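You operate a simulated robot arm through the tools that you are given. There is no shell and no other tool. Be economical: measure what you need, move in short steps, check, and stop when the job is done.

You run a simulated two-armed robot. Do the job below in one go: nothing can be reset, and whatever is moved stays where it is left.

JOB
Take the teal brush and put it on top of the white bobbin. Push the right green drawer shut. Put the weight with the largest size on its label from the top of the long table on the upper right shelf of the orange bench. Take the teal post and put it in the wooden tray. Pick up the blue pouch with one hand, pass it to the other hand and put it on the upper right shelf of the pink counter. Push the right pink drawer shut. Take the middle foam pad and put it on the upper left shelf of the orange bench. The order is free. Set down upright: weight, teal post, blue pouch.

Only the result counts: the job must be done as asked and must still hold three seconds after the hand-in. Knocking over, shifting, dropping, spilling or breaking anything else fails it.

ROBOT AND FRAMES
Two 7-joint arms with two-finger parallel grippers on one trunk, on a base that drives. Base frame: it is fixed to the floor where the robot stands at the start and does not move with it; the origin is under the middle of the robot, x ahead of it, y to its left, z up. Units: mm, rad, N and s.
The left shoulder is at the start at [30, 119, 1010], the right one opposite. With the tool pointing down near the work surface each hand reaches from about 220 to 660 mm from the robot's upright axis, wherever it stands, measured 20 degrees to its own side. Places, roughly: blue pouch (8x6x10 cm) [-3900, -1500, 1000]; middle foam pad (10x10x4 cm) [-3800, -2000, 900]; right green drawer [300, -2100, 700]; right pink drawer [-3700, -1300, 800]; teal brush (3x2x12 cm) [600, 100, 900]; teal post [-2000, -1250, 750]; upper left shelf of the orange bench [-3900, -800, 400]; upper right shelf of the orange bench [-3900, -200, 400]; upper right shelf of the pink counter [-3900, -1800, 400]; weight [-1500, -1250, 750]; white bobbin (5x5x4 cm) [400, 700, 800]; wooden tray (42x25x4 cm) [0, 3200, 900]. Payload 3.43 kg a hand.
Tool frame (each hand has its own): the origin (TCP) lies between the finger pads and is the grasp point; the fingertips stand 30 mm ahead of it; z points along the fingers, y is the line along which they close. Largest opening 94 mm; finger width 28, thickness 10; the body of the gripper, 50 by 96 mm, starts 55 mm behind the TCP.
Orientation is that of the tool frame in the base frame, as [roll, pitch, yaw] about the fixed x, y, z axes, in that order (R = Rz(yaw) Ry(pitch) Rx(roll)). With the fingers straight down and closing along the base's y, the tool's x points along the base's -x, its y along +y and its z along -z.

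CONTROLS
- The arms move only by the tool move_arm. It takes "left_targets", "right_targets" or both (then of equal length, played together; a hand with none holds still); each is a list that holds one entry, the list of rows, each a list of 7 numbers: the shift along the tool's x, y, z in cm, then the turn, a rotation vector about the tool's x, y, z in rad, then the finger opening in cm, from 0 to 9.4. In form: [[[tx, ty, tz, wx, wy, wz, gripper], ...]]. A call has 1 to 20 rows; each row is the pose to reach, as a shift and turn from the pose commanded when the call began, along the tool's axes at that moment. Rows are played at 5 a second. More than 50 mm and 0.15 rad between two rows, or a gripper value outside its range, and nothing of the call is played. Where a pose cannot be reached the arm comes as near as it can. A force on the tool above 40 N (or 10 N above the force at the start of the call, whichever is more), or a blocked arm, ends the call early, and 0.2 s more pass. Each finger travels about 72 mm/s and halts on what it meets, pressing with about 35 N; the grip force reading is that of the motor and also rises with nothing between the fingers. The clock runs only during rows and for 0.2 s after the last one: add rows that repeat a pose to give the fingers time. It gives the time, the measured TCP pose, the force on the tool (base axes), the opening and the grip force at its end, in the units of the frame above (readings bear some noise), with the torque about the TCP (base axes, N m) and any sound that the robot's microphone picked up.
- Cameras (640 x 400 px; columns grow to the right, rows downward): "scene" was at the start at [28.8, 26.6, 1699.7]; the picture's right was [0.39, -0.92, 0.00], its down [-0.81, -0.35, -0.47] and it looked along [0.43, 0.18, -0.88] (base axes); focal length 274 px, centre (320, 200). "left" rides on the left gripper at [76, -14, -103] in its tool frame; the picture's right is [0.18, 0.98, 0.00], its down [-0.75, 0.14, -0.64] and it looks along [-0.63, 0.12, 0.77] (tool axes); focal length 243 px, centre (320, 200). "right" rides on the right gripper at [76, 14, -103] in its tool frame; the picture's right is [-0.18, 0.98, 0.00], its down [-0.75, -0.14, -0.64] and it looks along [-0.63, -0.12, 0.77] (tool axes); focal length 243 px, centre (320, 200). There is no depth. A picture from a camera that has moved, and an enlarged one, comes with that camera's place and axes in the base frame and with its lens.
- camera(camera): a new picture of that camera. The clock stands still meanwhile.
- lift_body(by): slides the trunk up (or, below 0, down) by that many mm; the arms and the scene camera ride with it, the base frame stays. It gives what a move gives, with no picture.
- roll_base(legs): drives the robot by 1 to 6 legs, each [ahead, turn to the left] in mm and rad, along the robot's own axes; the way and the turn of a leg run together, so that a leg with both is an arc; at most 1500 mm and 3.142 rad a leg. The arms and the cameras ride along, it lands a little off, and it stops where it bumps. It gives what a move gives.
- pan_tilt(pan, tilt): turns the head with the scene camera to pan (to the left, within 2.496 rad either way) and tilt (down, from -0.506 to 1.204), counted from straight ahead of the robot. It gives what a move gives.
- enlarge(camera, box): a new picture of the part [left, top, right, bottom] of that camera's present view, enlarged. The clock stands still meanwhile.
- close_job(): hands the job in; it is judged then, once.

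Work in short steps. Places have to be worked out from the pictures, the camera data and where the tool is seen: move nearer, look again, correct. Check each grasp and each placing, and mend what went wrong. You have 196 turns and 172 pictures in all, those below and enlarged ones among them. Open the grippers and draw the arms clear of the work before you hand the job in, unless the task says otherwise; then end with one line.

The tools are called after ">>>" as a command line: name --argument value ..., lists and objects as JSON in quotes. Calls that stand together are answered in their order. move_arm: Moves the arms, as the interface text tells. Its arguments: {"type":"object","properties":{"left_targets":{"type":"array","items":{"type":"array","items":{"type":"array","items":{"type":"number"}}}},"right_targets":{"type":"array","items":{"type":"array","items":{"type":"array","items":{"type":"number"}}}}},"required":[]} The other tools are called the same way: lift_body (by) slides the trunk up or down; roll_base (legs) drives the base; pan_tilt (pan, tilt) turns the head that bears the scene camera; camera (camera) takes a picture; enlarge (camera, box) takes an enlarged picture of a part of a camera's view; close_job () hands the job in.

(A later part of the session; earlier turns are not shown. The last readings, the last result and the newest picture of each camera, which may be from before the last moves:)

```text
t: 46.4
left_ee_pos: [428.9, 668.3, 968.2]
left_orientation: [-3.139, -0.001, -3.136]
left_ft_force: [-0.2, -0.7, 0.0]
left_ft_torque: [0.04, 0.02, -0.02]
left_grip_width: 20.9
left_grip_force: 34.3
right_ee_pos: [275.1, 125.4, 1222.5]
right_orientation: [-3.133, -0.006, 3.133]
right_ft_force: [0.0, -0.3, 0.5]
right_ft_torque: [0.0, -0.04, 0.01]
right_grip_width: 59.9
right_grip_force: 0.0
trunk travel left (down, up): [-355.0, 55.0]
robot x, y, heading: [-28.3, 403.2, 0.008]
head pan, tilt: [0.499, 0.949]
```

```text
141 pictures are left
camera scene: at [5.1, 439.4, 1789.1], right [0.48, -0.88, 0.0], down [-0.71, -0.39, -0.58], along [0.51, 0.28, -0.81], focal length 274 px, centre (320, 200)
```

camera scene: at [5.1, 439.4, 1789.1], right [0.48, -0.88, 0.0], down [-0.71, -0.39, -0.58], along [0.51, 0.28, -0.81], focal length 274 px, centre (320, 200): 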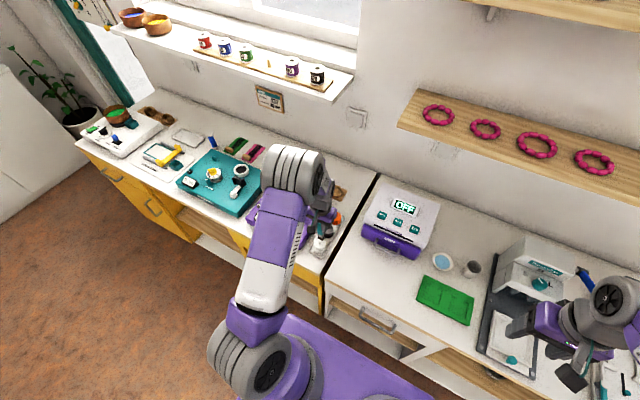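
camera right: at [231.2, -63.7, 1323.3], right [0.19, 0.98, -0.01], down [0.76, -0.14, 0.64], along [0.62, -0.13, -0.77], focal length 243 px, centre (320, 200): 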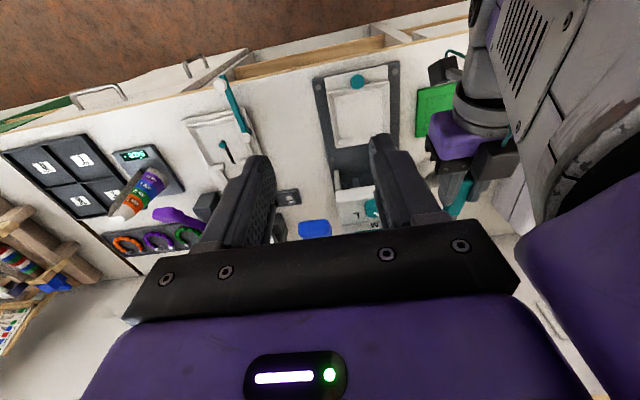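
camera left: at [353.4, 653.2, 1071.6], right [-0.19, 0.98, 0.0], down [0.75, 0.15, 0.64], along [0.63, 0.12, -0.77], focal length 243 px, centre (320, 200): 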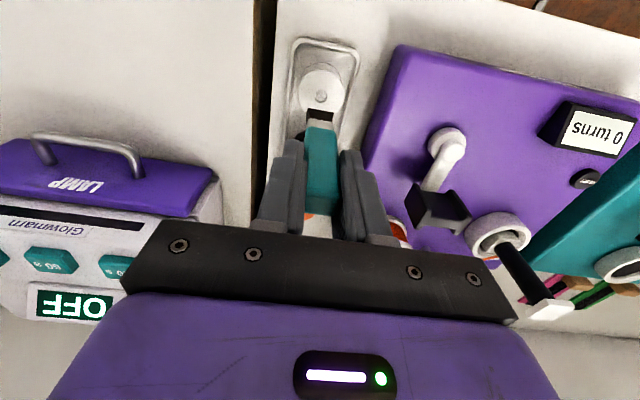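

Aligned. I lower slowly, watching the force.

>>> move_arm --left_targets '[[[0.2, -0.2, 1, 0, 0, 0, 1.5], [0.2, -0.2, 2, 0, 0, 0, 1.5], [0.2, -0.2, 2.6, 0, 0, 0, 1.5], [0.2, -0.2, 2.9, 0, 0, 0, 1.5]]]'

>>> enlarge --camera "left" --box '[260, 20, 380, 140]'

```text
t: 47.4
left_ee_pos: [428.3, 664.6, 942.5]
left_orientation: [-3.141, 0.008, -3.136]
left_ft_force: [0.2, 0.0, 34.3]
left_ft_torque: [0.02, 0.02, 0.02]
left_grip_width: 22.0
left_grip_force: 34.9
right_ee_pos: [272.5, 124.2, 1222.7]
right_orientation: [-3.132, -0.006, 3.134]
right_ft_force: [0.4, 0.1, -0.3]
right_ft_torque: [-0.01, 0.03, -0.02]
right_grip_width: 59.9
right_grip_force: 0.1
trunk travel left (down, up): [-355.0, 55.0]
robot x, y, heading: [-32.7, 401.6, 0.005]
head pan, tilt: [0.499, 0.949]
```

```text
3.33 times, centred on (320, 80) of left
camera zoom: at [351.5, 650.3, 1045.4], right [-0.19, 0.98, 0.0], down [0.75, 0.15, 0.65], along [0.64, 0.12, -0.76], focal length 809 px, centre (320, 600)
```

zoom: 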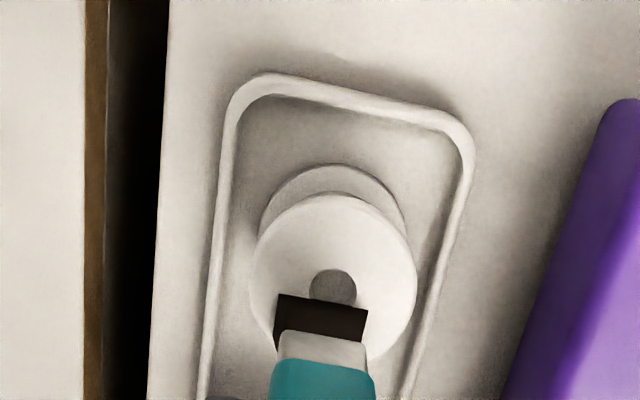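

Contact, but the brush sits ~12 mm too far in +x and ~3 mm short in y. I lift, shift and lower again.

>>> move_arm --left_targets '[[[0, 0, -1.5, 0, 0, 0, 1.5], [1.2, 0.3, -1.5, 0, 0, 0, 1.5], [1.2, 0.3, -1.5, 0, 0, 0, 1.5]]]'

>>> enlarge --camera "left" --box '[260, 20, 380, 140]'

```text
t: 48.2
left_ee_pos: [415.1, 668.3, 954.4]
left_orientation: [-3.141, -0.005, -3.135]
left_ft_force: [-0.1, -0.4, -0.6]
left_ft_torque: [-0.01, 0.01, 0.05]
left_grip_width: 21.1
left_grip_force: 34.4
right_ee_pos: [274.8, 125.7, 1220.7]
right_orientation: [-3.132, -0.007, 3.134]
right_ft_force: [0.0, -0.4, -0.3]
right_ft_torque: [-0.03, 0.02, -0.04]
right_grip_width: 59.7
right_grip_force: 0.0
trunk travel left (down, up): [-355.0, 55.0]
robot x, y, heading: [-27.8, 403.8, 0.008]
head pan, tilt: [0.499, 0.949]
```

```text
3.33 times, centred on (320, 80) of left
camera zoom: at [339.1, 654.0, 1058.0], right [-0.19, 0.98, 0.0], down [0.75, 0.15, 0.64], along [0.63, 0.12, -0.77], focal length 809 px, centre (320, 600)
```

zoom: 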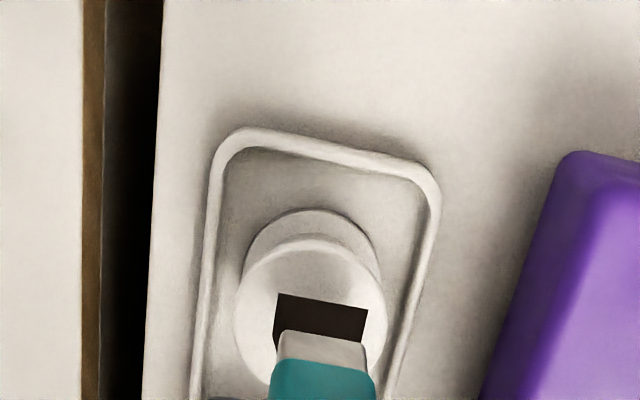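

Y was fine originally; I shift back 4 mm in y and lower to light contact.

>>> move_arm --left_targets '[[[0, -0.4, 0, 0, 0, 0, 1.5], [0, -0.4, 0.6, 0, 0, 0, 1.5], [0, -0.4, 1.0, 0, 0, 0, 1.5], [0, -0.4, 1.2, 0, 0, 0, 1.5]]]'

>>> enlarge --camera "left" --box '[260, 20, 380, 140]'

```text
t: 49.2
left_ee_pos: [415.8, 664.0, 943.0]
left_orientation: [-3.141, 0.0, -3.136]
left_ft_force: [-0.6, -0.2, 3.6]
left_ft_torque: [-0.01, -0.01, -0.03]
left_grip_width: 20.9
left_grip_force: 34.8
right_ee_pos: [273.7, 125.2, 1222.0]
right_orientation: [-3.132, -0.004, 3.133]
right_ft_force: [0.5, -0.1, 0.2]
right_ft_torque: [0.01, -0.01, 0.04]
right_grip_width: 60.0
right_grip_force: 0.0
trunk travel left (down, up): [-355.0, 55.0]
robot x, y, heading: [-28.7, 407.2, -0.0]
head pan, tilt: [0.499, 0.949]
```

```text
3.33 times, centred on (320, 80) of left
camera zoom: at [339.2, 649.8, 1046.5], right [-0.19, 0.98, 0.0], down [0.75, 0.15, 0.64], along [0.63, 0.12, -0.77], focal length 809 px, centre (320, 600)
```

zoom: 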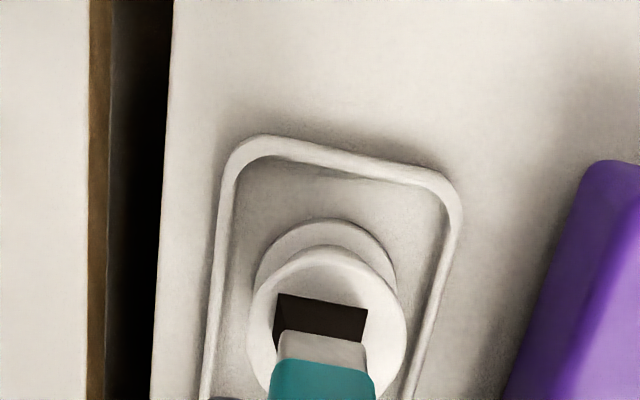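

Centred with light contact. I open slowly.

>>> move_arm --left_targets '[[[0, 0, 0, 0, 0, 0, 2.3], [0, 0, 0, 0, 0, 0, 2.7], [0, 0, 0, 0, 0, 0, 3.5], [0, 0, 0, 0, 0, 0, 5], [0, 0, 0, 0, 0, 0, 7], [0, 0, 0, 0, 0, 0, 7]]]'

>>> camera --camera "left"

```text
t: 50.6
left_ee_pos: [415.0, 664.5, 942.3]
left_orientation: [-3.14, -0.002, -3.136]
left_ft_force: [0.2, -0.2, -0.8]
left_ft_torque: [0.02, 0.01, 0.01]
left_grip_width: 69.9
left_grip_force: 0.2
right_ee_pos: [275.5, 126.1, 1223.3]
right_orientation: [-3.132, -0.005, 3.132]
right_ft_force: [0.1, -0.8, 0.2]
right_ft_torque: [-0.01, -0.01, 0.0]
right_grip_width: 60.3
right_grip_force: 0.0
trunk travel left (down, up): [-355.0, 55.0]
robot x, y, heading: [-30.2, 404.2, 0.006]
head pan, tilt: [0.499, 0.949]
```

```text
137 pictures are left
camera left: at [339.3, 650.0, 1046.2], right [-0.19, 0.98, 0.0], down [0.75, 0.15, 0.64], along [0.63, 0.12, -0.77], focal length 243 px, centre (320, 200)
```

left: 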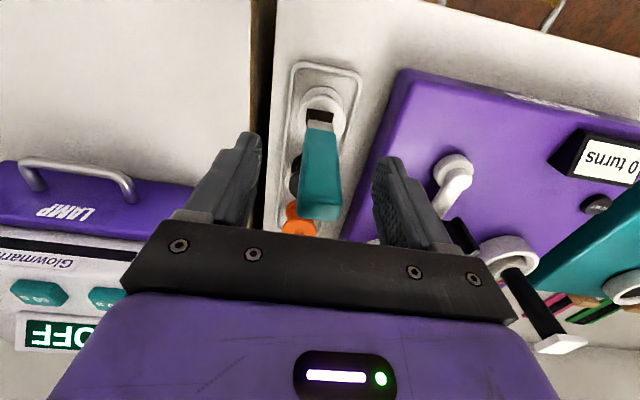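

It stands. I raise the hand straight up and away, then look again.

>>> move_arm --left_targets '[[[0, 0, -4.5, 0, 0, 0, 7], [0, 0, -9, 0, 0, 0, 7], [0, 0, -13.5, 0, 0, 0, 7], [3, -3, -15, 0, 0, 0, 7], [6, -6, -15, 0, 0, 0, 7], [8, -9, -15, 0, 0, 0, 7], [10, -12, -15, 0, 0, 0, 7], [12, -15, -15, 0, 0, 0, 7]]]'

>>> camera --camera "scene"

>>> camera --camera "left"

```text
t: 52.4
left_ee_pos: [295.6, 512.1, 1093.5]
left_orientation: [-3.141, 0.0, -3.134]
left_ft_force: [-0.5, 0.5, -0.5]
left_ft_torque: [0.0, 0.0, 0.02]
left_grip_width: 70.1
left_grip_force: 0.1
right_ee_pos: [275.0, 124.6, 1223.1]
right_orientation: [-3.133, -0.004, 3.133]
right_ft_force: [0.1, 0.3, -0.2]
right_ft_torque: [0.03, 0.0, 0.0]
right_grip_width: 60.1
right_grip_force: 0.1
trunk travel left (down, up): [-355.0, 55.0]
robot x, y, heading: [-29.8, 403.5, -0.0]
head pan, tilt: [0.499, 0.949]
```

```text
136 pictures are left
camera scene: at [4.5, 438.6, 1789.1], right [0.48, -0.88, 0.0], down [-0.71, -0.39, -0.58], along [0.51, 0.28, -0.81], focal length 274 px, centre (320, 200)
```

scene: 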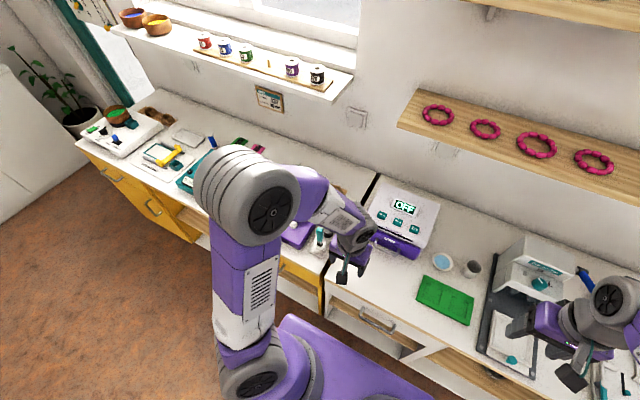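

```text
135 pictures are left
camera left: at [220.1, 498.0, 1196.9], right [-0.19, 0.98, 0.0], down [0.75, 0.15, 0.64], along [0.63, 0.12, -0.77], focal length 243 px, centre (320, 200)
```

left: 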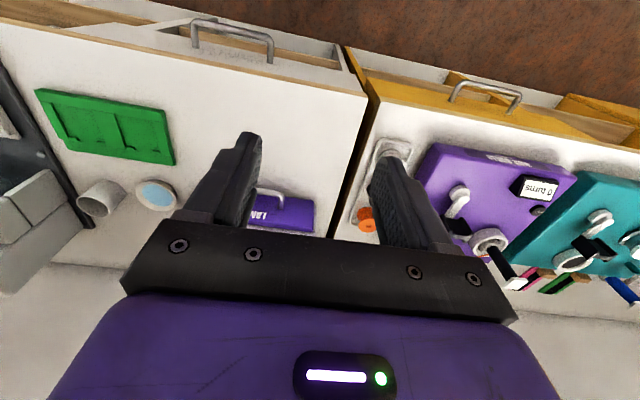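

The brush stands on the bobbin. Next the green drawer at (300,-2100): I back off, turn right and look along.

>>> roll_base --legs '[[-500, 0], [0, -1.571]]'

>>> pan_tilt --pan 0.2 --tilt 0.35

>>> camera --camera "scene"

```text
t: 59.2
left_ee_pos: [-414.0, 77.1, 1094.3]
left_orientation: [-3.139, -0.001, 1.574]
left_ft_force: [0.3, -0.9, -0.6]
left_ft_torque: [0.0, 0.01, -0.01]
left_grip_width: 70.2
left_grip_force: 0.0
right_ee_pos: [-801.6, 99.0, 1222.8]
right_orientation: [-3.134, -0.004, 1.56]
right_ft_force: [0.2, 0.9, -0.5]
right_ft_torque: [-0.04, 0.02, 0.0]
right_grip_width: 59.6
right_grip_force: 0.0
trunk travel left (down, up): [-355.0, 55.0]
robot x, y, heading: [-520.2, 402.1, -1.572]
head pan, tilt: [0.499, 0.949]
```

```text
t: 60.2
left_ee_pos: [-413.8, 76.1, 1092.7]
left_orientation: [-3.141, -0.002, 1.576]
left_ft_force: [-0.3, -0.3, 0.2]
left_ft_torque: [-0.01, 0.0, -0.06]
left_grip_width: 70.0
left_grip_force: 0.0
right_ee_pos: [-801.4, 98.8, 1222.6]
right_orientation: [-3.132, -0.007, 1.559]
right_ft_force: [0.2, 0.1, -0.4]
right_ft_torque: [0.05, 0.0, 0.07]
right_grip_width: 59.9
right_grip_force: 0.0
trunk travel left (down, up): [-355.0, 55.0]
robot x, y, heading: [-523.7, 399.0, -1.567]
head pan, tilt: [0.201, 0.351]
```

```text
134 pictures are left
camera scene: at [-504.6, 342.6, 1840.2], right [-0.98, -0.2, 0.0], down [-0.07, 0.34, -0.94], along [0.19, -0.92, -0.34], focal length 274 px, centre (320, 200)
```

scene: 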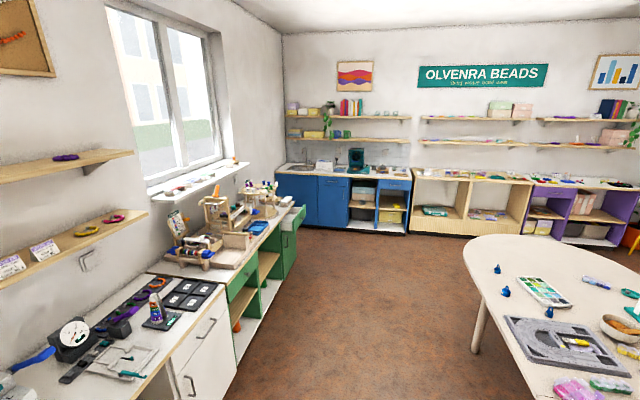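

The right green drawer is the open one at the far end of the left bench. I drive along the aisle to about y=-1800.

>>> roll_base --legs '[[1200, 0], [1100, 0], [0, 1.3]]'

>>> pan_tilt --pan 0 --tilt 0.7

>>> camera --camera "scene"

```text
t: 74.7
left_ee_pos: [-193.0, -1886.9, 1092.7]
left_orientation: [-3.141, -0.003, 2.876]
left_ft_force: [0.3, -0.3, 0.2]
left_ft_torque: [0.0, -0.02, -0.01]
left_grip_width: 69.8
left_grip_force: 0.1
right_ee_pos: [-318.3, -2255.2, 1223.1]
right_orientation: [-3.134, -0.005, 2.858]
right_ft_force: [0.4, 0.9, -0.1]
right_ft_torque: [-0.04, 0.01, -0.01]
right_grip_width: 60.3
right_grip_force: 0.1
trunk travel left (down, up): [-355.0, 55.0]
robot x, y, heading: [-535.8, -1905.7, -0.27]
head pan, tilt: [0.201, 0.351]
```

```text
t: 75.6
left_ee_pos: [-190.4, -1886.2, 1092.6]
left_orientation: [-3.14, -0.001, 2.876]
left_ft_force: [-0.9, -0.7, -1.1]
left_ft_torque: [-0.02, -0.01, 0.01]
left_grip_width: 69.7
left_grip_force: 0.1
right_ee_pos: [-317.6, -2254.7, 1222.7]
right_orientation: [-3.133, -0.005, 2.858]
right_ft_force: [-0.4, -0.2, 0.2]
right_ft_torque: [0.02, -0.01, -0.01]
right_grip_width: 60.0
right_grip_force: 0.1
trunk travel left (down, up): [-355.0, 55.0]
robot x, y, heading: [-537.8, -1903.3, -0.275]
head pan, tilt: [0.0, 0.7]
```

```text
133 pictures are left
camera scene: at [-481.7, -1917.9, 1808.9], right [-0.27, -0.96, 0.0], down [-0.62, 0.17, -0.77], along [0.74, -0.2, -0.64], focal length 274 px, centre (320, 200)
```

scene: 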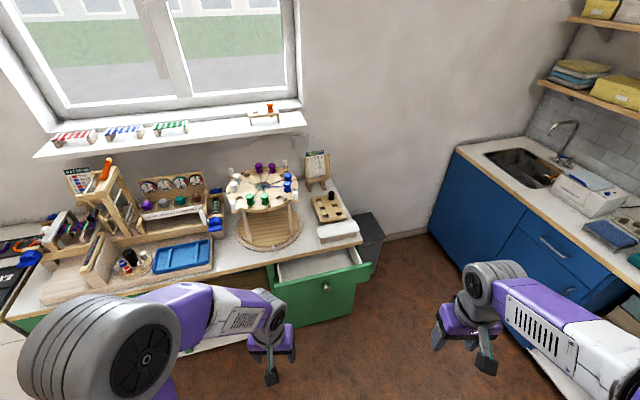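

Drawer front is near x≈193, y≈-2120; bench edge x≈330. I position the robot facing it squarely and lower the trunk.

>>> roll_base --legs '[[0, 0.055], [270, 0], [0, 0.22]]'

>>> lift_body --by -200

>>> pan_tilt --pan -0.3 --tilt 0.85

>>> camera --camera "scene"

```text
t: 78.7
left_ee_pos: [52.8, -1852.7, 1093.5]
left_orientation: [-3.138, -0.002, -3.137]
left_ft_force: [-0.3, -0.4, 0.1]
left_ft_torque: [0.01, -0.01, -0.03]
left_grip_width: 69.8
left_grip_force: 0.1
right_ee_pos: [31.8, -2241.2, 1223.3]
right_orientation: [-3.133, -0.006, 3.134]
right_ft_force: [0.3, 0.0, 0.2]
right_ft_torque: [0.0, 0.0, -0.01]
right_grip_width: 60.2
right_grip_force: 0.1
trunk travel left (down, up): [-355.0, 55.0]
robot x, y, heading: [-273.1, -1964.8, 0.001]
head pan, tilt: [0.0, 0.7]
```

```text
t: 80.9
left_ee_pos: [53.9, -1853.8, 894.0]
left_orientation: [-3.14, -0.002, -3.137]
left_ft_force: [-0.4, 0.2, -0.5]
left_ft_torque: [0.02, 0.02, 0.02]
left_grip_width: 70.2
left_grip_force: 0.0
right_ee_pos: [31.1, -2241.6, 1023.1]
right_orientation: [-3.132, -0.005, 3.134]
right_ft_force: [-0.1, -1.0, 0.8]
right_ft_torque: [-0.01, -0.03, 0.01]
right_grip_width: 60.0
right_grip_force: 0.1
trunk travel left (down, up): [-155.0, 255.0]
robot x, y, heading: [-271.9, -1964.2, 0.004]
head pan, tilt: [0.0, 0.7]
```

```text
t: 81.7
left_ee_pos: [53.6, -1852.8, 893.1]
left_orientation: [-3.139, -0.002, -3.136]
left_ft_force: [0.1, -0.5, -0.8]
left_ft_torque: [-0.02, -0.03, -0.01]
left_grip_width: 69.9
left_grip_force: 0.0
right_ee_pos: [31.5, -2241.1, 1023.2]
right_orientation: [-3.133, -0.004, 3.134]
right_ft_force: [-0.4, -1.0, 0.1]
right_ft_torque: [-0.01, -0.03, -0.03]
right_grip_width: 60.2
right_grip_force: 0.0
trunk travel left (down, up): [-155.0, 255.0]
robot x, y, heading: [-271.5, -1961.9, 0.001]
head pan, tilt: [-0.3, 0.85]
```

```text
132 pictures are left
camera scene: at [-226.6, -1984.4, 1596.6], right [-0.29, -0.96, 0.0], down [-0.72, 0.22, -0.66], along [0.63, -0.19, -0.75], focal length 274 px, centre (320, 200)
```

scene: 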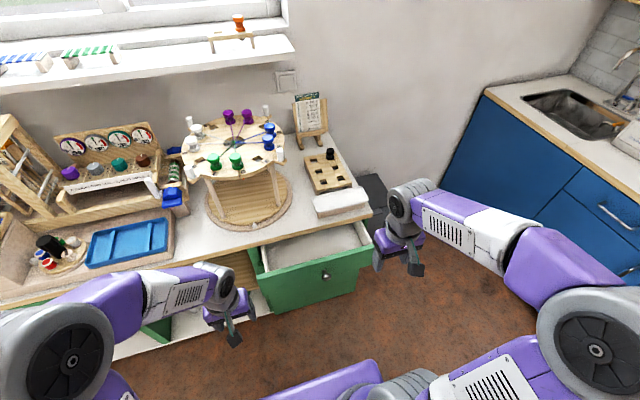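

Knob near (170,-2117,~730). I'll use the right hand with the fingers level, straddling the knob; first back off to have room for that.

>>> roll_base --legs '[[-150, 0]]'

>>> move_arm --right_targets '[[[-1.5, 1, 1, 0, -0.14, 0, 7], [-3, 2, 2, 0, -0.28, 0, 7], [-4.5, 3, 3, 0, -0.42, 0, 7], [-6, 4, 4, 0, -0.56, 0, 7], [-7.5, 5, 5, 0, -0.7, 0, 7], [-9, 6, 7, 0, -0.84, 0, 7], [-10.5, 7, 9, 0, -0.98, 0, 7], [-12, 8, 11, 0, -1.12, 0, 7], [-13.5, 9, 13, 0, -1.26, 0, 7], [-15, 10, 15, 0, -1.4, 0, 7], [-16.5, 11, 17, 0, -1.5, 0, 7], [-17, 12, 19, 0, -1.571, 0, 7], [-17, 12.4, 22, 0, -1.571, 0, 7], [-17, 12.4, 25, 0, -1.571, 0, 7], [-17, 12.4, 25, 0, -1.571, 0, 7]]]'

>>> camera --camera "scene"

>>> camera --camera "right"

```text
t: 83.0
left_ee_pos: [-98.3, -1851.6, 893.9]
left_orientation: [-3.14, 0.0, -3.134]
left_ft_force: [-0.7, -0.7, -0.1]
left_ft_torque: [-0.02, -0.04, -0.04]
left_grip_width: 70.0
left_grip_force: 0.1
right_ee_pos: [-119.2, -2241.0, 1023.2]
right_orientation: [-3.133, -0.005, 3.132]
right_ft_force: [0.3, -0.2, -0.1]
right_ft_torque: [-0.02, -0.03, 0.0]
right_grip_width: 60.1
right_grip_force: 0.0
trunk travel left (down, up): [-155.0, 255.0]
robot x, y, heading: [-422.9, -1961.4, 0.003]
head pan, tilt: [-0.3, 0.85]
```

```text
t: 86.2
left_ee_pos: [-95.9, -1851.8, 893.9]
left_orientation: [-3.138, -0.001, -3.134]
left_ft_force: [0.8, -0.3, 0.2]
left_ft_torque: [-0.03, 0.0, 0.0]
left_grip_width: 70.2
left_grip_force: 0.1
right_ee_pos: [15.6, -2287.0, 828.3]
right_orientation: [-2.935, 1.531, -2.866]
right_ft_force: [-0.8, -0.5, 0.0]
right_ft_torque: [0.0, 0.01, 0.02]
right_grip_width: 70.0
right_grip_force: 0.1
right hand out of reach, approached as far as the arm can: row 5, 6, 7, 8, 9, 10, 11, 12, 13, 14, 15
trunk travel left (down, up): [-155.0, 255.0]
robot x, y, heading: [-421.3, -1962.0, 0.002]
head pan, tilt: [-0.3, 0.85]
```

```text
131 pictures are left
camera scene: at [-377.1, -1985.0, 1596.6], right [-0.29, -0.96, 0.0], down [-0.72, 0.22, -0.66], along [0.63, -0.19, -0.75], focal length 274 px, centre (320, 200)
```

scene: 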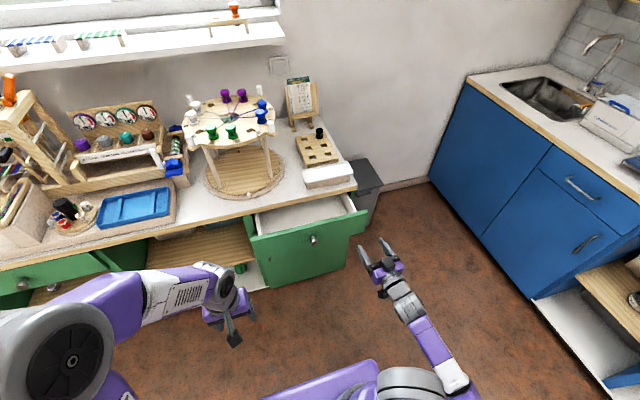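

```text
130 pictures are left
camera right: at [-89.6, -2281.6, 755.0], right [-0.06, 0.98, 0.18], down [-0.6, -0.18, 0.78], along [0.8, -0.06, 0.6], focal length 243 px, centre (320, 200)
```

right: 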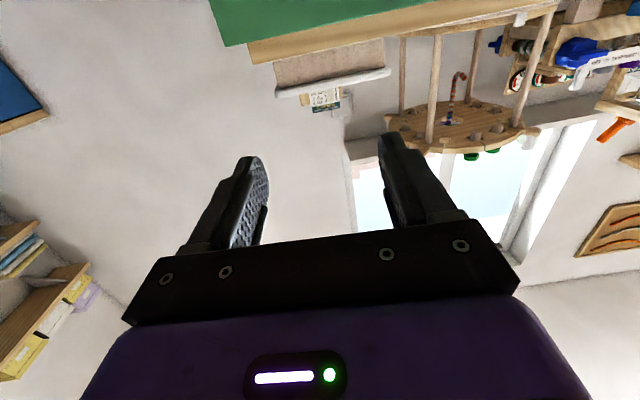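

The hand is level but off to the right. I move it left and down toward the knob line in steps.

>>> move_arm --right_targets '[[[0, 1.5, -0.5, 0, 0, 0, 7], [0, 3.5, -1, 0, 0, 0, 7], [0, 6, -1, 0, 0, 0, 7], [1, 9, -1, 0, 0, 0, 7], [2, 12, -1, 0, 0, 0, 7], [4, 14.5, -1, 0, 0, 0, 7], [7, 17, -1, 0, 0, 0, 7], [10, 17, -1, 0, 0, 0, 7], [10, 17, -1, 0, 0, 0, 7]]]'

>>> camera --camera "scene"

```text
t: 88.2
left_ee_pos: [-96.0, -1853.4, 893.4]
left_orientation: [-3.14, -0.001, -3.135]
left_ft_force: [0.3, 0.4, 0.7]
left_ft_torque: [0.01, 0.01, 0.01]
left_grip_width: 70.2
left_grip_force: 0.0
right_ee_pos: [-44.3, -2240.5, 760.6]
right_orientation: [-3.067, 1.513, -2.927]
right_ft_force: [-0.1, 0.2, -0.5]
right_ft_torque: [-0.02, 0.03, 0.03]
right_grip_width: 70.0
right_grip_force: 0.0
right hand out of reach, approached as far as the arm can: row 1, 2, 3, 4, 5, 6, 7, 8, 9
trunk travel left (down, up): [-155.0, 255.0]
robot x, y, heading: [-424.2, -1962.1, 0.003]
head pan, tilt: [-0.3, 0.85]
```

```text
129 pictures are left
camera scene: at [-377.0, -1984.7, 1596.6], right [-0.29, -0.96, 0.0], down [-0.72, 0.22, -0.66], along [0.63, -0.19, -0.75], focal length 274 px, centre (320, 200)
```

scene: 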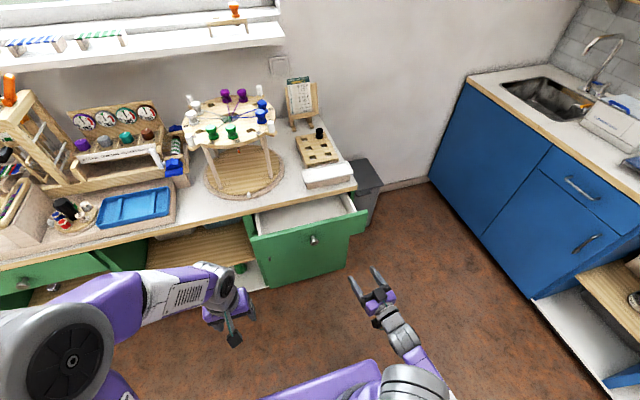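

A joint limit holds the hand at y≈-2240, but that is still on the drawer front (y −1930…−2320, top ≈790). I lower the trunk 40 mm and push by driving slowly.

>>> lift_body --by -40

>>> roll_base --legs '[[190, 0]]'

>>> camera --camera "scene"

>>> camera --camera "right"

```text
t: 89.1
left_ee_pos: [-96.2, -1853.3, 853.2]
left_orientation: [-3.139, -0.002, -3.133]
left_ft_force: [0.0, 1.3, -0.1]
left_ft_torque: [-0.01, 0.02, 0.0]
left_grip_width: 70.0
left_grip_force: 0.1
right_ee_pos: [-43.6, -2240.2, 722.3]
right_orientation: [-3.07, 1.515, -2.926]
right_ft_force: [-0.1, -0.1, 0.6]
right_ft_torque: [-0.01, 0.01, -0.02]
right_grip_width: 70.0
right_grip_force: 0.0
trunk travel left (down, up): [-115.0, 295.0]
robot x, y, heading: [-422.1, -1966.5, -0.0]
head pan, tilt: [-0.3, 0.85]
```

```text
t: 90.6
left_ee_pos: [92.6, -1853.1, 852.1]
left_orientation: [-3.14, -0.002, -3.136]
left_ft_force: [0.9, 0.9, -0.4]
left_ft_torque: [-0.01, 0.03, -0.01]
left_grip_width: 70.0
left_grip_force: 0.0
right_ee_pos: [145.8, -2240.1, 720.3]
right_orientation: [-3.072, 1.513, -2.932]
right_ft_force: [-0.6, 0.0, -0.1]
right_ft_torque: [0.01, -0.01, -0.02]
right_grip_width: 70.0
right_grip_force: 0.0
trunk travel left (down, up): [-115.0, 295.0]
robot x, y, heading: [-234.5, -1963.3, 0.003]
head pan, tilt: [-0.3, 0.85]
```

```text
128 pictures are left
camera scene: at [-187.8, -1984.5, 1556.6], right [-0.29, -0.96, 0.0], down [-0.72, 0.22, -0.66], along [0.63, -0.19, -0.75], focal length 274 px, centre (320, 200)
```

scene: 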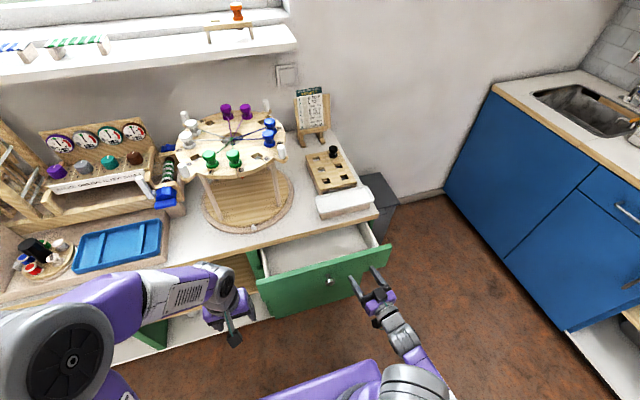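

```text
127 pictures are left
camera right: at [38.0, -2242.3, 651.4], right [-0.13, 0.98, 0.18], down [-0.57, -0.22, 0.79], along [0.81, 0.0, 0.59], focal length 243 px, centre (320, 200)
```

right: 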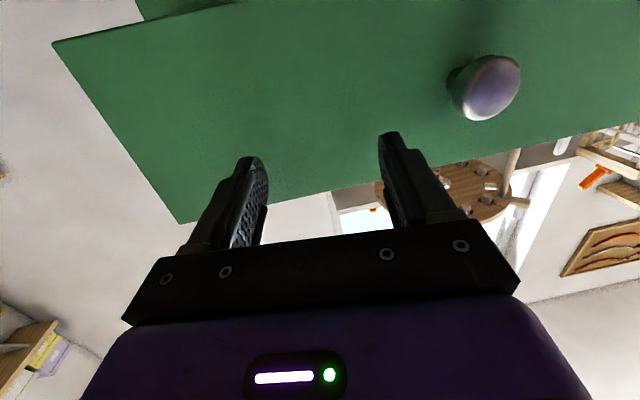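

Fingertips face the drawer front. I lower 20 mm more and push 80 mm.

>>> lift_body --by -20

>>> roll_base --legs '[[90, 0]]'

>>> camera --camera "scene"

```text
t: 91.3
left_ee_pos: [92.7, -1853.2, 832.6]
left_orientation: [-3.141, -0.004, -3.135]
left_ft_force: [-0.3, -0.2, 1.5]
left_ft_torque: [0.0, 0.03, -0.01]
left_grip_width: 69.8
left_grip_force: 0.1
right_ee_pos: [145.7, -2241.2, 702.8]
right_orientation: [-3.068, 1.517, -2.927]
right_ft_force: [0.2, -1.2, 0.2]
right_ft_torque: [-0.01, 0.01, -0.02]
right_grip_width: 70.0
right_grip_force: 0.0
trunk travel left (down, up): [-95.0, 315.0]
robot x, y, heading: [-236.8, -1963.7, 0.003]
head pan, tilt: [-0.3, 0.85]
```

```text
t: 92.4
left_ee_pos: [182.2, -1852.9, 833.8]
left_orientation: [-3.139, -0.001, -3.135]
left_ft_force: [0.2, -0.1, 0.6]
left_ft_torque: [0.0, 0.01, 0.01]
left_grip_width: 70.2
left_grip_force: 0.0
right_ee_pos: [235.8, -2239.6, 700.8]
right_orientation: [-3.076, 1.514, -2.932]
right_ft_force: [-0.6, 0.0, 0.0]
right_ft_torque: [0.0, -0.02, 0.02]
right_grip_width: 70.0
right_grip_force: 0.1
trunk travel left (down, up): [-95.0, 315.0]
robot x, y, heading: [-141.9, -1963.1, 0.003]
head pan, tilt: [-0.3, 0.85]
```

```text
126 pictures are left
camera scene: at [-98.2, -1984.3, 1536.5], right [-0.29, -0.96, 0.0], down [-0.72, 0.22, -0.66], along [0.63, -0.19, -0.75], focal length 274 px, centre (320, 200)
```

scene: 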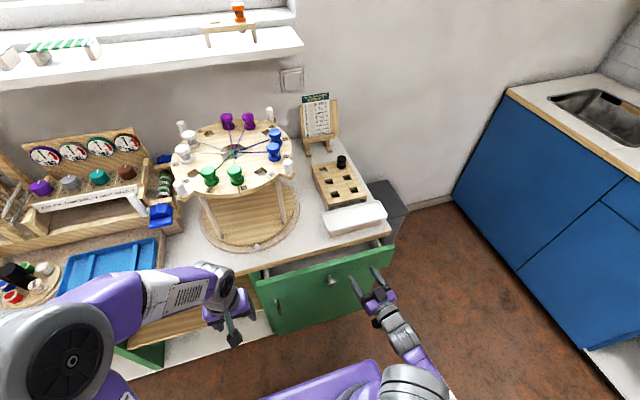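

The drawer is closing. I raise the left hand for safety and push further.

>>> move_arm --left_targets '[[[1, 0, -4, 0, 0, 0, 7], [3, 0, -8, 0, 0, 0, 7], [5, 0, -12, 0, 0, 0, 7], [7, 0, -15, 0, 0, 0, 7]]]'

>>> roll_base --legs '[[45, 0]]'

>>> camera --camera "scene"

```text
t: 93.4
left_ee_pos: [110.9, -1853.8, 983.1]
left_orientation: [-3.14, 0.0, -3.136]
left_ft_force: [0.2, -0.2, 0.2]
left_ft_torque: [0.03, -0.03, 0.0]
left_grip_width: 70.0
left_grip_force: 0.1
right_ee_pos: [234.3, -2239.7, 702.2]
right_orientation: [-3.069, 1.517, -2.929]
right_ft_force: [0.7, 0.4, -0.1]
right_ft_torque: [0.01, 0.0, 0.02]
right_grip_width: 69.8
right_grip_force: 0.1
trunk travel left (down, up): [-95.0, 315.0]
robot x, y, heading: [-142.4, -1960.7, 0.001]
head pan, tilt: [-0.3, 0.85]
```

```text
t: 94.3
left_ee_pos: [156.8, -1853.4, 982.6]
left_orientation: [-3.141, 0.0, -3.138]
left_ft_force: [0.7, 0.4, -0.5]
left_ft_torque: [-0.01, 0.02, 0.0]
left_grip_width: 70.2
left_grip_force: 0.0
right_ee_pos: [280.4, -2240.3, 701.4]
right_orientation: [-3.078, 1.513, -2.934]
right_ft_force: [-0.2, -0.6, -0.5]
right_ft_torque: [-0.01, 0.0, 0.02]
right_grip_width: 70.0
right_grip_force: 0.1
trunk travel left (down, up): [-95.0, 315.0]
robot x, y, heading: [-102.2, -1962.0, 0.001]
head pan, tilt: [-0.3, 0.85]
```

```text
125 pictures are left
camera scene: at [-53.5, -1984.3, 1536.5], right [-0.29, -0.96, 0.0], down [-0.72, 0.22, -0.66], along [0.63, -0.19, -0.75], focal length 274 px, centre (320, 200)
```

scene: 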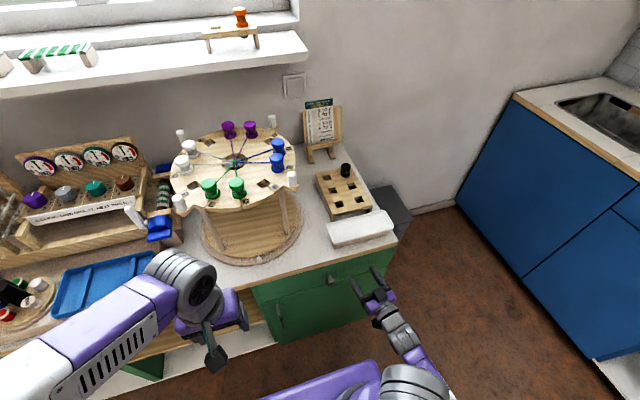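

>>> enlarge --camera "scene" --box '[240, 220, 420, 340]'

>>> roll_base --legs '[[12, 0]]'

>>> enlarge --camera "scene" --box '[240, 220, 420, 340]'

```text
3.33 times, centred on (330, 280) of scene
camera zoom: at [-53.5, -1984.3, 1536.5], right [-0.29, -0.96, 0.0], down [-0.72, 0.22, -0.66], along [0.63, -0.19, -0.75], focal length 914 px, centre (287, -67)
```

zoom: 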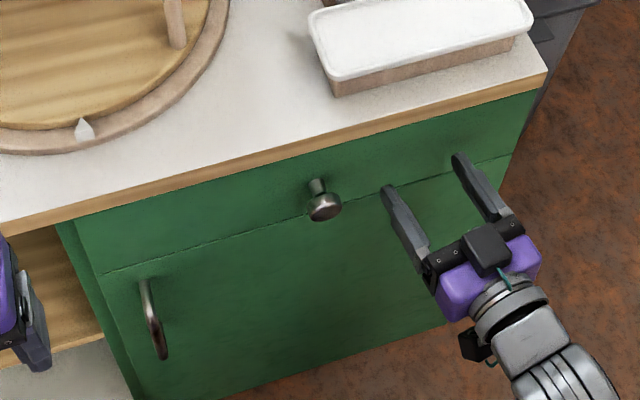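

```text
t: 95.0
left_ee_pos: [167.7, -1854.6, 982.7]
left_orientation: [-3.141, 0.0, -3.137]
left_ft_force: [-0.8, -0.8, -0.3]
left_ft_torque: [0.01, 0.01, 0.02]
left_grip_width: 70.0
left_grip_force: 0.0
right_ee_pos: [290.9, -2240.2, 701.8]
right_orientation: [-3.071, 1.516, -2.931]
right_ft_force: [0.9, 0.2, -0.4]
right_ft_torque: [-0.01, 0.01, 0.01]
right_grip_width: 70.1
right_grip_force: 0.0
trunk travel left (down, up): [-95.0, 315.0]
robot x, y, heading: [-88.4, -1962.4, -0.001]
head pan, tilt: [-0.3, 0.85]
```

```text
3.33 times, centred on (330, 280) of scene
camera zoom: at [-42.8, -1984.2, 1536.6], right [-0.29, -0.96, 0.0], down [-0.72, 0.22, -0.66], along [0.63, -0.19, -0.75], focal length 914 px, centre (287, -67)
```

zoom: 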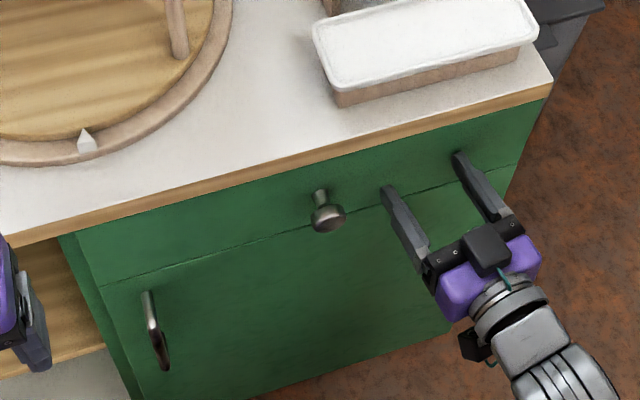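

The front looks flush with the door below. I push a bit more to feel the stop.

>>> roll_base --legs '[[15, 0]]'

>>> enlarge --camera "scene" --box '[240, 220, 420, 340]'

```text
t: 95.8
left_ee_pos: [171.7, -1854.4, 982.9]
left_orientation: [-3.139, 0.003, -3.139]
left_ft_force: [0.5, 0.7, 0.1]
left_ft_torque: [-0.02, 0.03, 0.03]
left_grip_width: 70.0
left_grip_force: 0.0
right_ee_pos: [290.7, -2242.0, 701.2]
right_orientation: [-2.998, 1.51, -2.859]
right_ft_force: [-23.1, 4.2, 2.5]
right_ft_torque: [-0.19, -0.36, -0.7]
right_grip_width: 65.4
right_grip_force: 0.1
trunk travel left (down, up): [-95.0, 315.0]
robot x, y, heading: [-83.3, -1958.0, -0.003]
head pan, tilt: [-0.3, 0.85]
stopped in leg 1: the force on the tool passed its limit at 64 N (the readings are from after the stop); the commanded pose is now the measured one
```

```text
3.33 times, centred on (330, 280) of scene
camera zoom: at [-40.9, -1983.4, 1536.7], right [-0.3, -0.95, 0.0], down [-0.72, 0.22, -0.66], along [0.63, -0.2, -0.75], focal length 914 px, centre (287, -67)
```

zoom: 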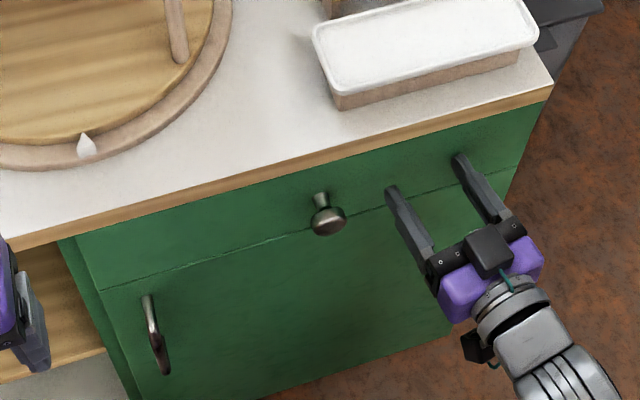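

Drawer is firmly shut. I back off and bring the right hand back to a tool-down pose.

>>> roll_base --legs '[[-500, 0]]'

>>> lift_body --by 180

>>> move_arm --right_targets '[[[0, 1, -1, 0, 0.13, 0, 6], [0, 2, -2, 0, 0.27, 0, 6], [0, 3, -2, 0, 0.4, 0, 6], [0, 4, -2, 0, 0.54, 0, 6], [0, 5, -2, 0, 0.67, 0, 6], [0, 6, -2, 0, 0.81, 0, 6], [0, 7, -2, 0, 0.95, 0, 6], [0, 8, -2, 0, 1.08, 0, 6], [0, 9, -2, 0, 1.22, 0, 6], [0, 9, -2, 0, 1.36, 0, 6], [0, 9, -2, 0, 1.5, 0, 6], [0, 9, -2, 0, 1.5, 0, 6]]]'

>>> camera --camera "scene"

```text
t: 98.8
left_ee_pos: [-328.5, -1854.8, 982.2]
left_orientation: [-3.139, 0.0, -3.141]
left_ft_force: [0.3, 0.2, 0.6]
left_ft_torque: [-0.03, -0.03, -0.02]
left_grip_width: 70.1
left_grip_force: 0.1
right_ee_pos: [-207.5, -2242.4, 700.7]
right_orientation: [-3.036, 1.509, -2.902]
right_ft_force: [-0.1, -1.0, 0.3]
right_ft_torque: [-0.02, -0.01, 0.02]
right_grip_width: 69.9
right_grip_force: 0.0
trunk travel left (down, up): [-95.0, 315.0]
robot x, y, heading: [-581.3, -1962.6, -0.002]
head pan, tilt: [-0.3, 0.85]
```

```text
t: 100.8
left_ee_pos: [-327.6, -1853.8, 1162.5]
left_orientation: [-3.139, -0.001, -3.141]
left_ft_force: [-0.2, 0.2, 0.5]
left_ft_torque: [0.0, 0.0, 0.01]
left_grip_width: 70.1
left_grip_force: 0.1
right_ee_pos: [-208.0, -2242.8, 878.9]
right_orientation: [-3.041, 1.51, -2.903]
right_ft_force: [0.2, 0.0, 0.8]
right_ft_torque: [0.01, 0.02, 0.0]
right_grip_width: 70.0
right_grip_force: 0.0
trunk travel left (down, up): [-275.0, 135.0]
robot x, y, heading: [-583.6, -1961.8, -0.003]
head pan, tilt: [-0.3, 0.85]
```

```text
t: 103.4
left_ee_pos: [-327.4, -1855.1, 1162.8]
left_orientation: [-3.139, -0.001, -3.14]
left_ft_force: [-0.2, -0.1, -0.5]
left_ft_torque: [0.02, 0.0, -0.01]
left_grip_width: 69.8
left_grip_force: 0.1
right_ee_pos: [-238.0, -2157.4, 881.2]
right_orientation: [-3.135, 0.009, -3.006]
right_ft_force: [0.3, -0.5, -0.5]
right_ft_torque: [0.04, -0.01, 0.01]
right_grip_width: 60.2
right_grip_force: 0.1
right hand out of reach, approached as far as the arm can: row 1, 4, 5, 6, 7
trunk travel left (down, up): [-275.0, 135.0]
robot x, y, heading: [-582.4, -1960.5, 0.0]
head pan, tilt: [-0.3, 0.85]
```

```text
121 pictures are left
camera scene: at [-539.3, -1983.7, 1716.6], right [-0.3, -0.95, 0.0], down [-0.72, 0.22, -0.66], along [0.63, -0.2, -0.75], focal length 274 px, centre (320, 200)
```

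scene: 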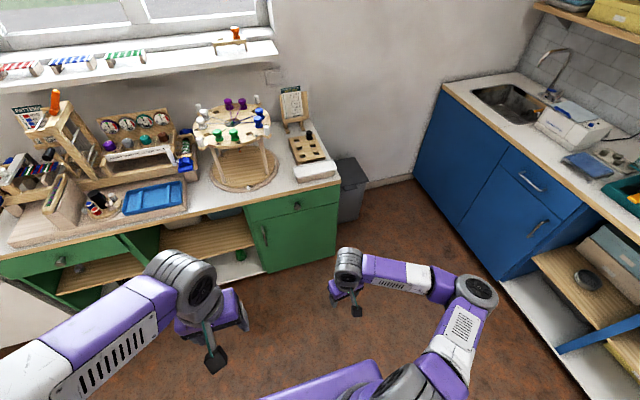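

Now to the long table. I raise the right hand, turn toward the table and look.

>>> move_arm --right_targets '[[[0, 0, -4, 0, 0, 0.1, 6], [0, 0, -8.5, 0, 0, 0.135, 6], [1, 0, -13, 0, 0, 0.135, 6], [3, 0, -17, 0, 0, 0.135, 6], [5, 0, -21, 0, 0, 0.135, 6]]]'

>>> roll_base --legs '[[0, 2.6]]'

>>> pan_tilt --pan 0 --tilt 0.3

>>> camera --camera "scene"

```text
t: 104.6
left_ee_pos: [-329.3, -1853.8, 1163.3]
left_orientation: [-3.139, 0.001, -3.139]
left_ft_force: [-0.4, 0.1, -0.7]
left_ft_torque: [0.01, -0.01, 0.01]
left_grip_width: 69.8
left_grip_force: 0.0
right_ee_pos: [-293.2, -2161.2, 1089.9]
right_orientation: [-3.139, 0.01, -3.141]
right_ft_force: [-0.3, 0.3, 0.5]
right_ft_torque: [0.0, 0.0, 0.02]
right_grip_width: 60.1
right_grip_force: 0.0
trunk travel left (down, up): [-275.0, 135.0]
robot x, y, heading: [-582.7, -1962.6, -0.005]
head pan, tilt: [-0.3, 0.85]
```

```text
t: 111.2
left_ee_pos: [-858.8, -1928.4, 1162.5]
left_orientation: [-3.139, -0.001, -0.517]
left_ft_force: [-0.7, 0.5, -0.5]
left_ft_torque: [-0.03, 0.02, 0.0]
left_grip_width: 69.8
left_grip_force: 0.0
right_ee_pos: [-737.8, -1643.1, 1089.6]
right_orientation: [-3.136, 0.011, -0.517]
right_ft_force: [0.0, 0.1, -0.7]
right_ft_torque: [-0.01, 0.03, 0.01]
right_grip_width: 59.8
right_grip_force: 0.0
trunk travel left (down, up): [-275.0, 135.0]
robot x, y, heading: [-579.1, -1963.7, 2.621]
head pan, tilt: [-0.3, 0.85]
```

```text
t: 112.1
left_ee_pos: [-858.9, -1928.3, 1163.5]
left_orientation: [-3.138, -0.002, -0.517]
left_ft_force: [-0.3, -0.5, 0.0]
left_ft_torque: [0.02, -0.02, -0.02]
left_grip_width: 69.9
left_grip_force: 0.1
right_ee_pos: [-738.9, -1643.2, 1089.3]
right_orientation: [-3.135, 0.008, -0.519]
right_ft_force: [0.6, -0.3, -1.1]
right_ft_torque: [-0.02, 0.02, 0.01]
right_grip_width: 60.1
right_grip_force: 0.1
trunk travel left (down, up): [-275.0, 135.0]
robot x, y, heading: [-583.9, -1963.5, 2.616]
head pan, tilt: [0.0, 0.3]
```

```text
120 pictures are left
camera scene: at [-638.3, -1928.6, 1764.9], right [0.5, 0.87, 0.0], down [0.26, -0.15, -0.95], along [-0.83, 0.48, -0.3], focal length 274 px, centre (320, 200)
```

scene: 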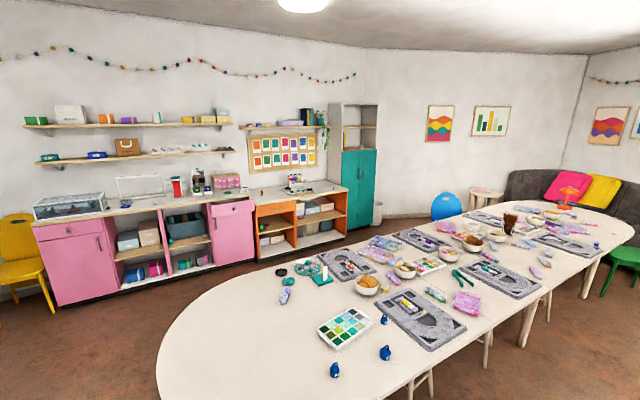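

>>> enlarge --camera "scene" --box '[260, 240, 480, 390]'

>>> enlarge --camera "scene" --box '[30, 150, 370, 310]'

```text
2.67 times, centred on (370, 315) of scene
camera zoom: at [-638.3, -1928.6, 1764.9], right [0.5, 0.87, 0.0], down [0.26, -0.15, -0.95], along [-0.83, 0.48, -0.3], focal length 731 px, centre (187, -107)
```

zoom: 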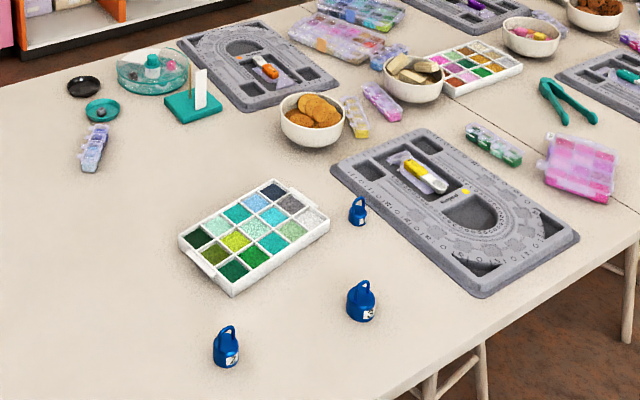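

```text
1.88 times, centred on (200, 230) of scene
camera zoom: at [-638.3, -1928.6, 1764.9], right [0.5, 0.87, 0.0], down [0.26, -0.15, -0.95], along [-0.83, 0.48, -0.3], focal length 516 px, centre (546, 144)
```

zoom: 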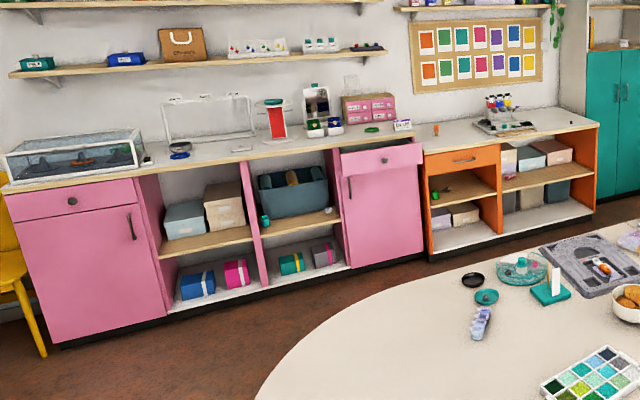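

Three blue weights near (-1300..-1460, -1080..-1450) and teal items around (-2000,-1250). I drive to the south side of the table to read the labels.

>>> roll_base --legs '[[0, 0.525], [780, 0], [0, -1.571]]'

>>> pan_tilt --pan 0 --tilt 0.75

>>> camera --camera "scene"

```text
t: 117.7
left_ee_pos: [-1569.6, -2078.9, 1165.7]
left_orientation: [-3.136, 0.012, 0.007]
left_ft_force: [0.1, -0.1, -0.8]
left_ft_torque: [-0.01, -0.01, 0.03]
left_grip_width: 70.1
left_grip_force: 0.1
right_ee_pos: [-1607.2, -1771.6, 1094.6]
right_orientation: [-3.129, 0.023, 0.009]
right_ft_force: [-0.3, -0.6, 0.5]
right_ft_torque: [0.0, 0.01, -0.06]
right_grip_width: 59.9
right_grip_force: 0.0
trunk travel left (down, up): [-275.0, 135.0]
robot x, y, heading: [-1328.6, -1965.9, -3.138]
head pan, tilt: [0.0, 0.3]
stopped in leg 2: the robot was blocked; the commanded pose is now the measured one
```

```text
t: 118.6
left_ee_pos: [-1566.8, -2080.1, 1165.3]
left_orientation: [-3.133, 0.017, 0.007]
left_ft_force: [-0.5, 0.6, -0.4]
left_ft_torque: [0.01, 0.0, 0.03]
left_grip_width: 70.1
left_grip_force: 0.1
right_ee_pos: [-1606.3, -1772.6, 1096.2]
right_orientation: [-3.129, 0.029, 0.006]
right_ft_force: [-0.5, -0.3, 0.3]
right_ft_torque: [0.01, 0.01, 0.01]
right_grip_width: 60.1
right_grip_force: 0.2
trunk travel left (down, up): [-275.0, 135.0]
robot x, y, heading: [-1329.3, -1968.4, -3.137]
head pan, tilt: [0.0, 0.75]
```

```text
117 pictures are left
camera scene: at [-1355.9, -1976.8, 1725.2], right [0.0, 1.0, 0.01], down [0.67, 0.01, -0.74], along [-0.74, 0.0, -0.67], focal length 274 px, centre (320, 200)
```

scene: 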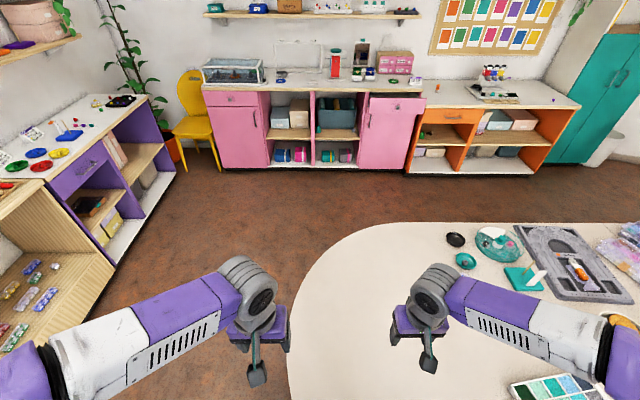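

The table is long in y (x −2280…−1110) and I bumped its rounded south end. I back away and go round to its east side, where the weights are.

>>> roll_base --legs '[[-680, 0], [0, -1.571], [640, 0], [0, 1.571]]'

>>> pan_tilt --pan 0 --tilt 0.75

>>> camera --camera "scene"

```text
t: 133.2
left_ee_pos: [-903.8, -1436.5, 1163.5]
left_orientation: [-3.139, -0.002, 0.01]
left_ft_force: [0.0, -0.3, 0.2]
left_ft_torque: [0.01, 0.01, -0.02]
left_grip_width: 70.2
left_grip_force: 0.1
right_ee_pos: [-942.0, -1130.5, 1089.4]
right_orientation: [-3.137, 0.011, 0.008]
right_ft_force: [-0.2, -0.1, 0.7]
right_ft_torque: [0.0, -0.04, -0.01]
right_grip_width: 60.1
right_grip_force: 0.0
trunk travel left (down, up): [-275.0, 135.0]
robot x, y, heading: [-651.7, -1327.7, -3.143]
head pan, tilt: [0.0, 0.75]
```

```text
t: 133.8
left_ee_pos: [-903.7, -1437.4, 1162.2]
left_orientation: [-3.14, 0.0, 0.012]
left_ft_force: [0.5, -0.7, -0.3]
left_ft_torque: [0.03, 0.0, 0.0]
left_grip_width: 70.1
left_grip_force: 0.1
right_ee_pos: [-943.0, -1130.1, 1091.1]
right_orientation: [-3.136, 0.011, 0.007]
right_ft_force: [0.3, 0.2, -0.8]
right_ft_torque: [0.0, 0.03, 0.01]
right_grip_width: 60.1
right_grip_force: 0.0
trunk travel left (down, up): [-275.0, 135.0]
robot x, y, heading: [-654.0, -1330.6, -3.135]
head pan, tilt: [0.0, 0.75]
```

```text
116 pictures are left
camera scene: at [-703.0, -1328.7, 1724.6], right [0.0, 1.0, 0.0], down [0.68, 0.0, -0.73], along [-0.73, 0.0, -0.68], focal length 274 px, centre (320, 200)
```

scene: 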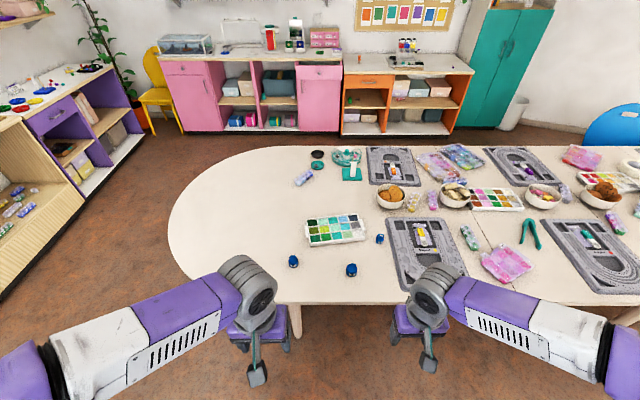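

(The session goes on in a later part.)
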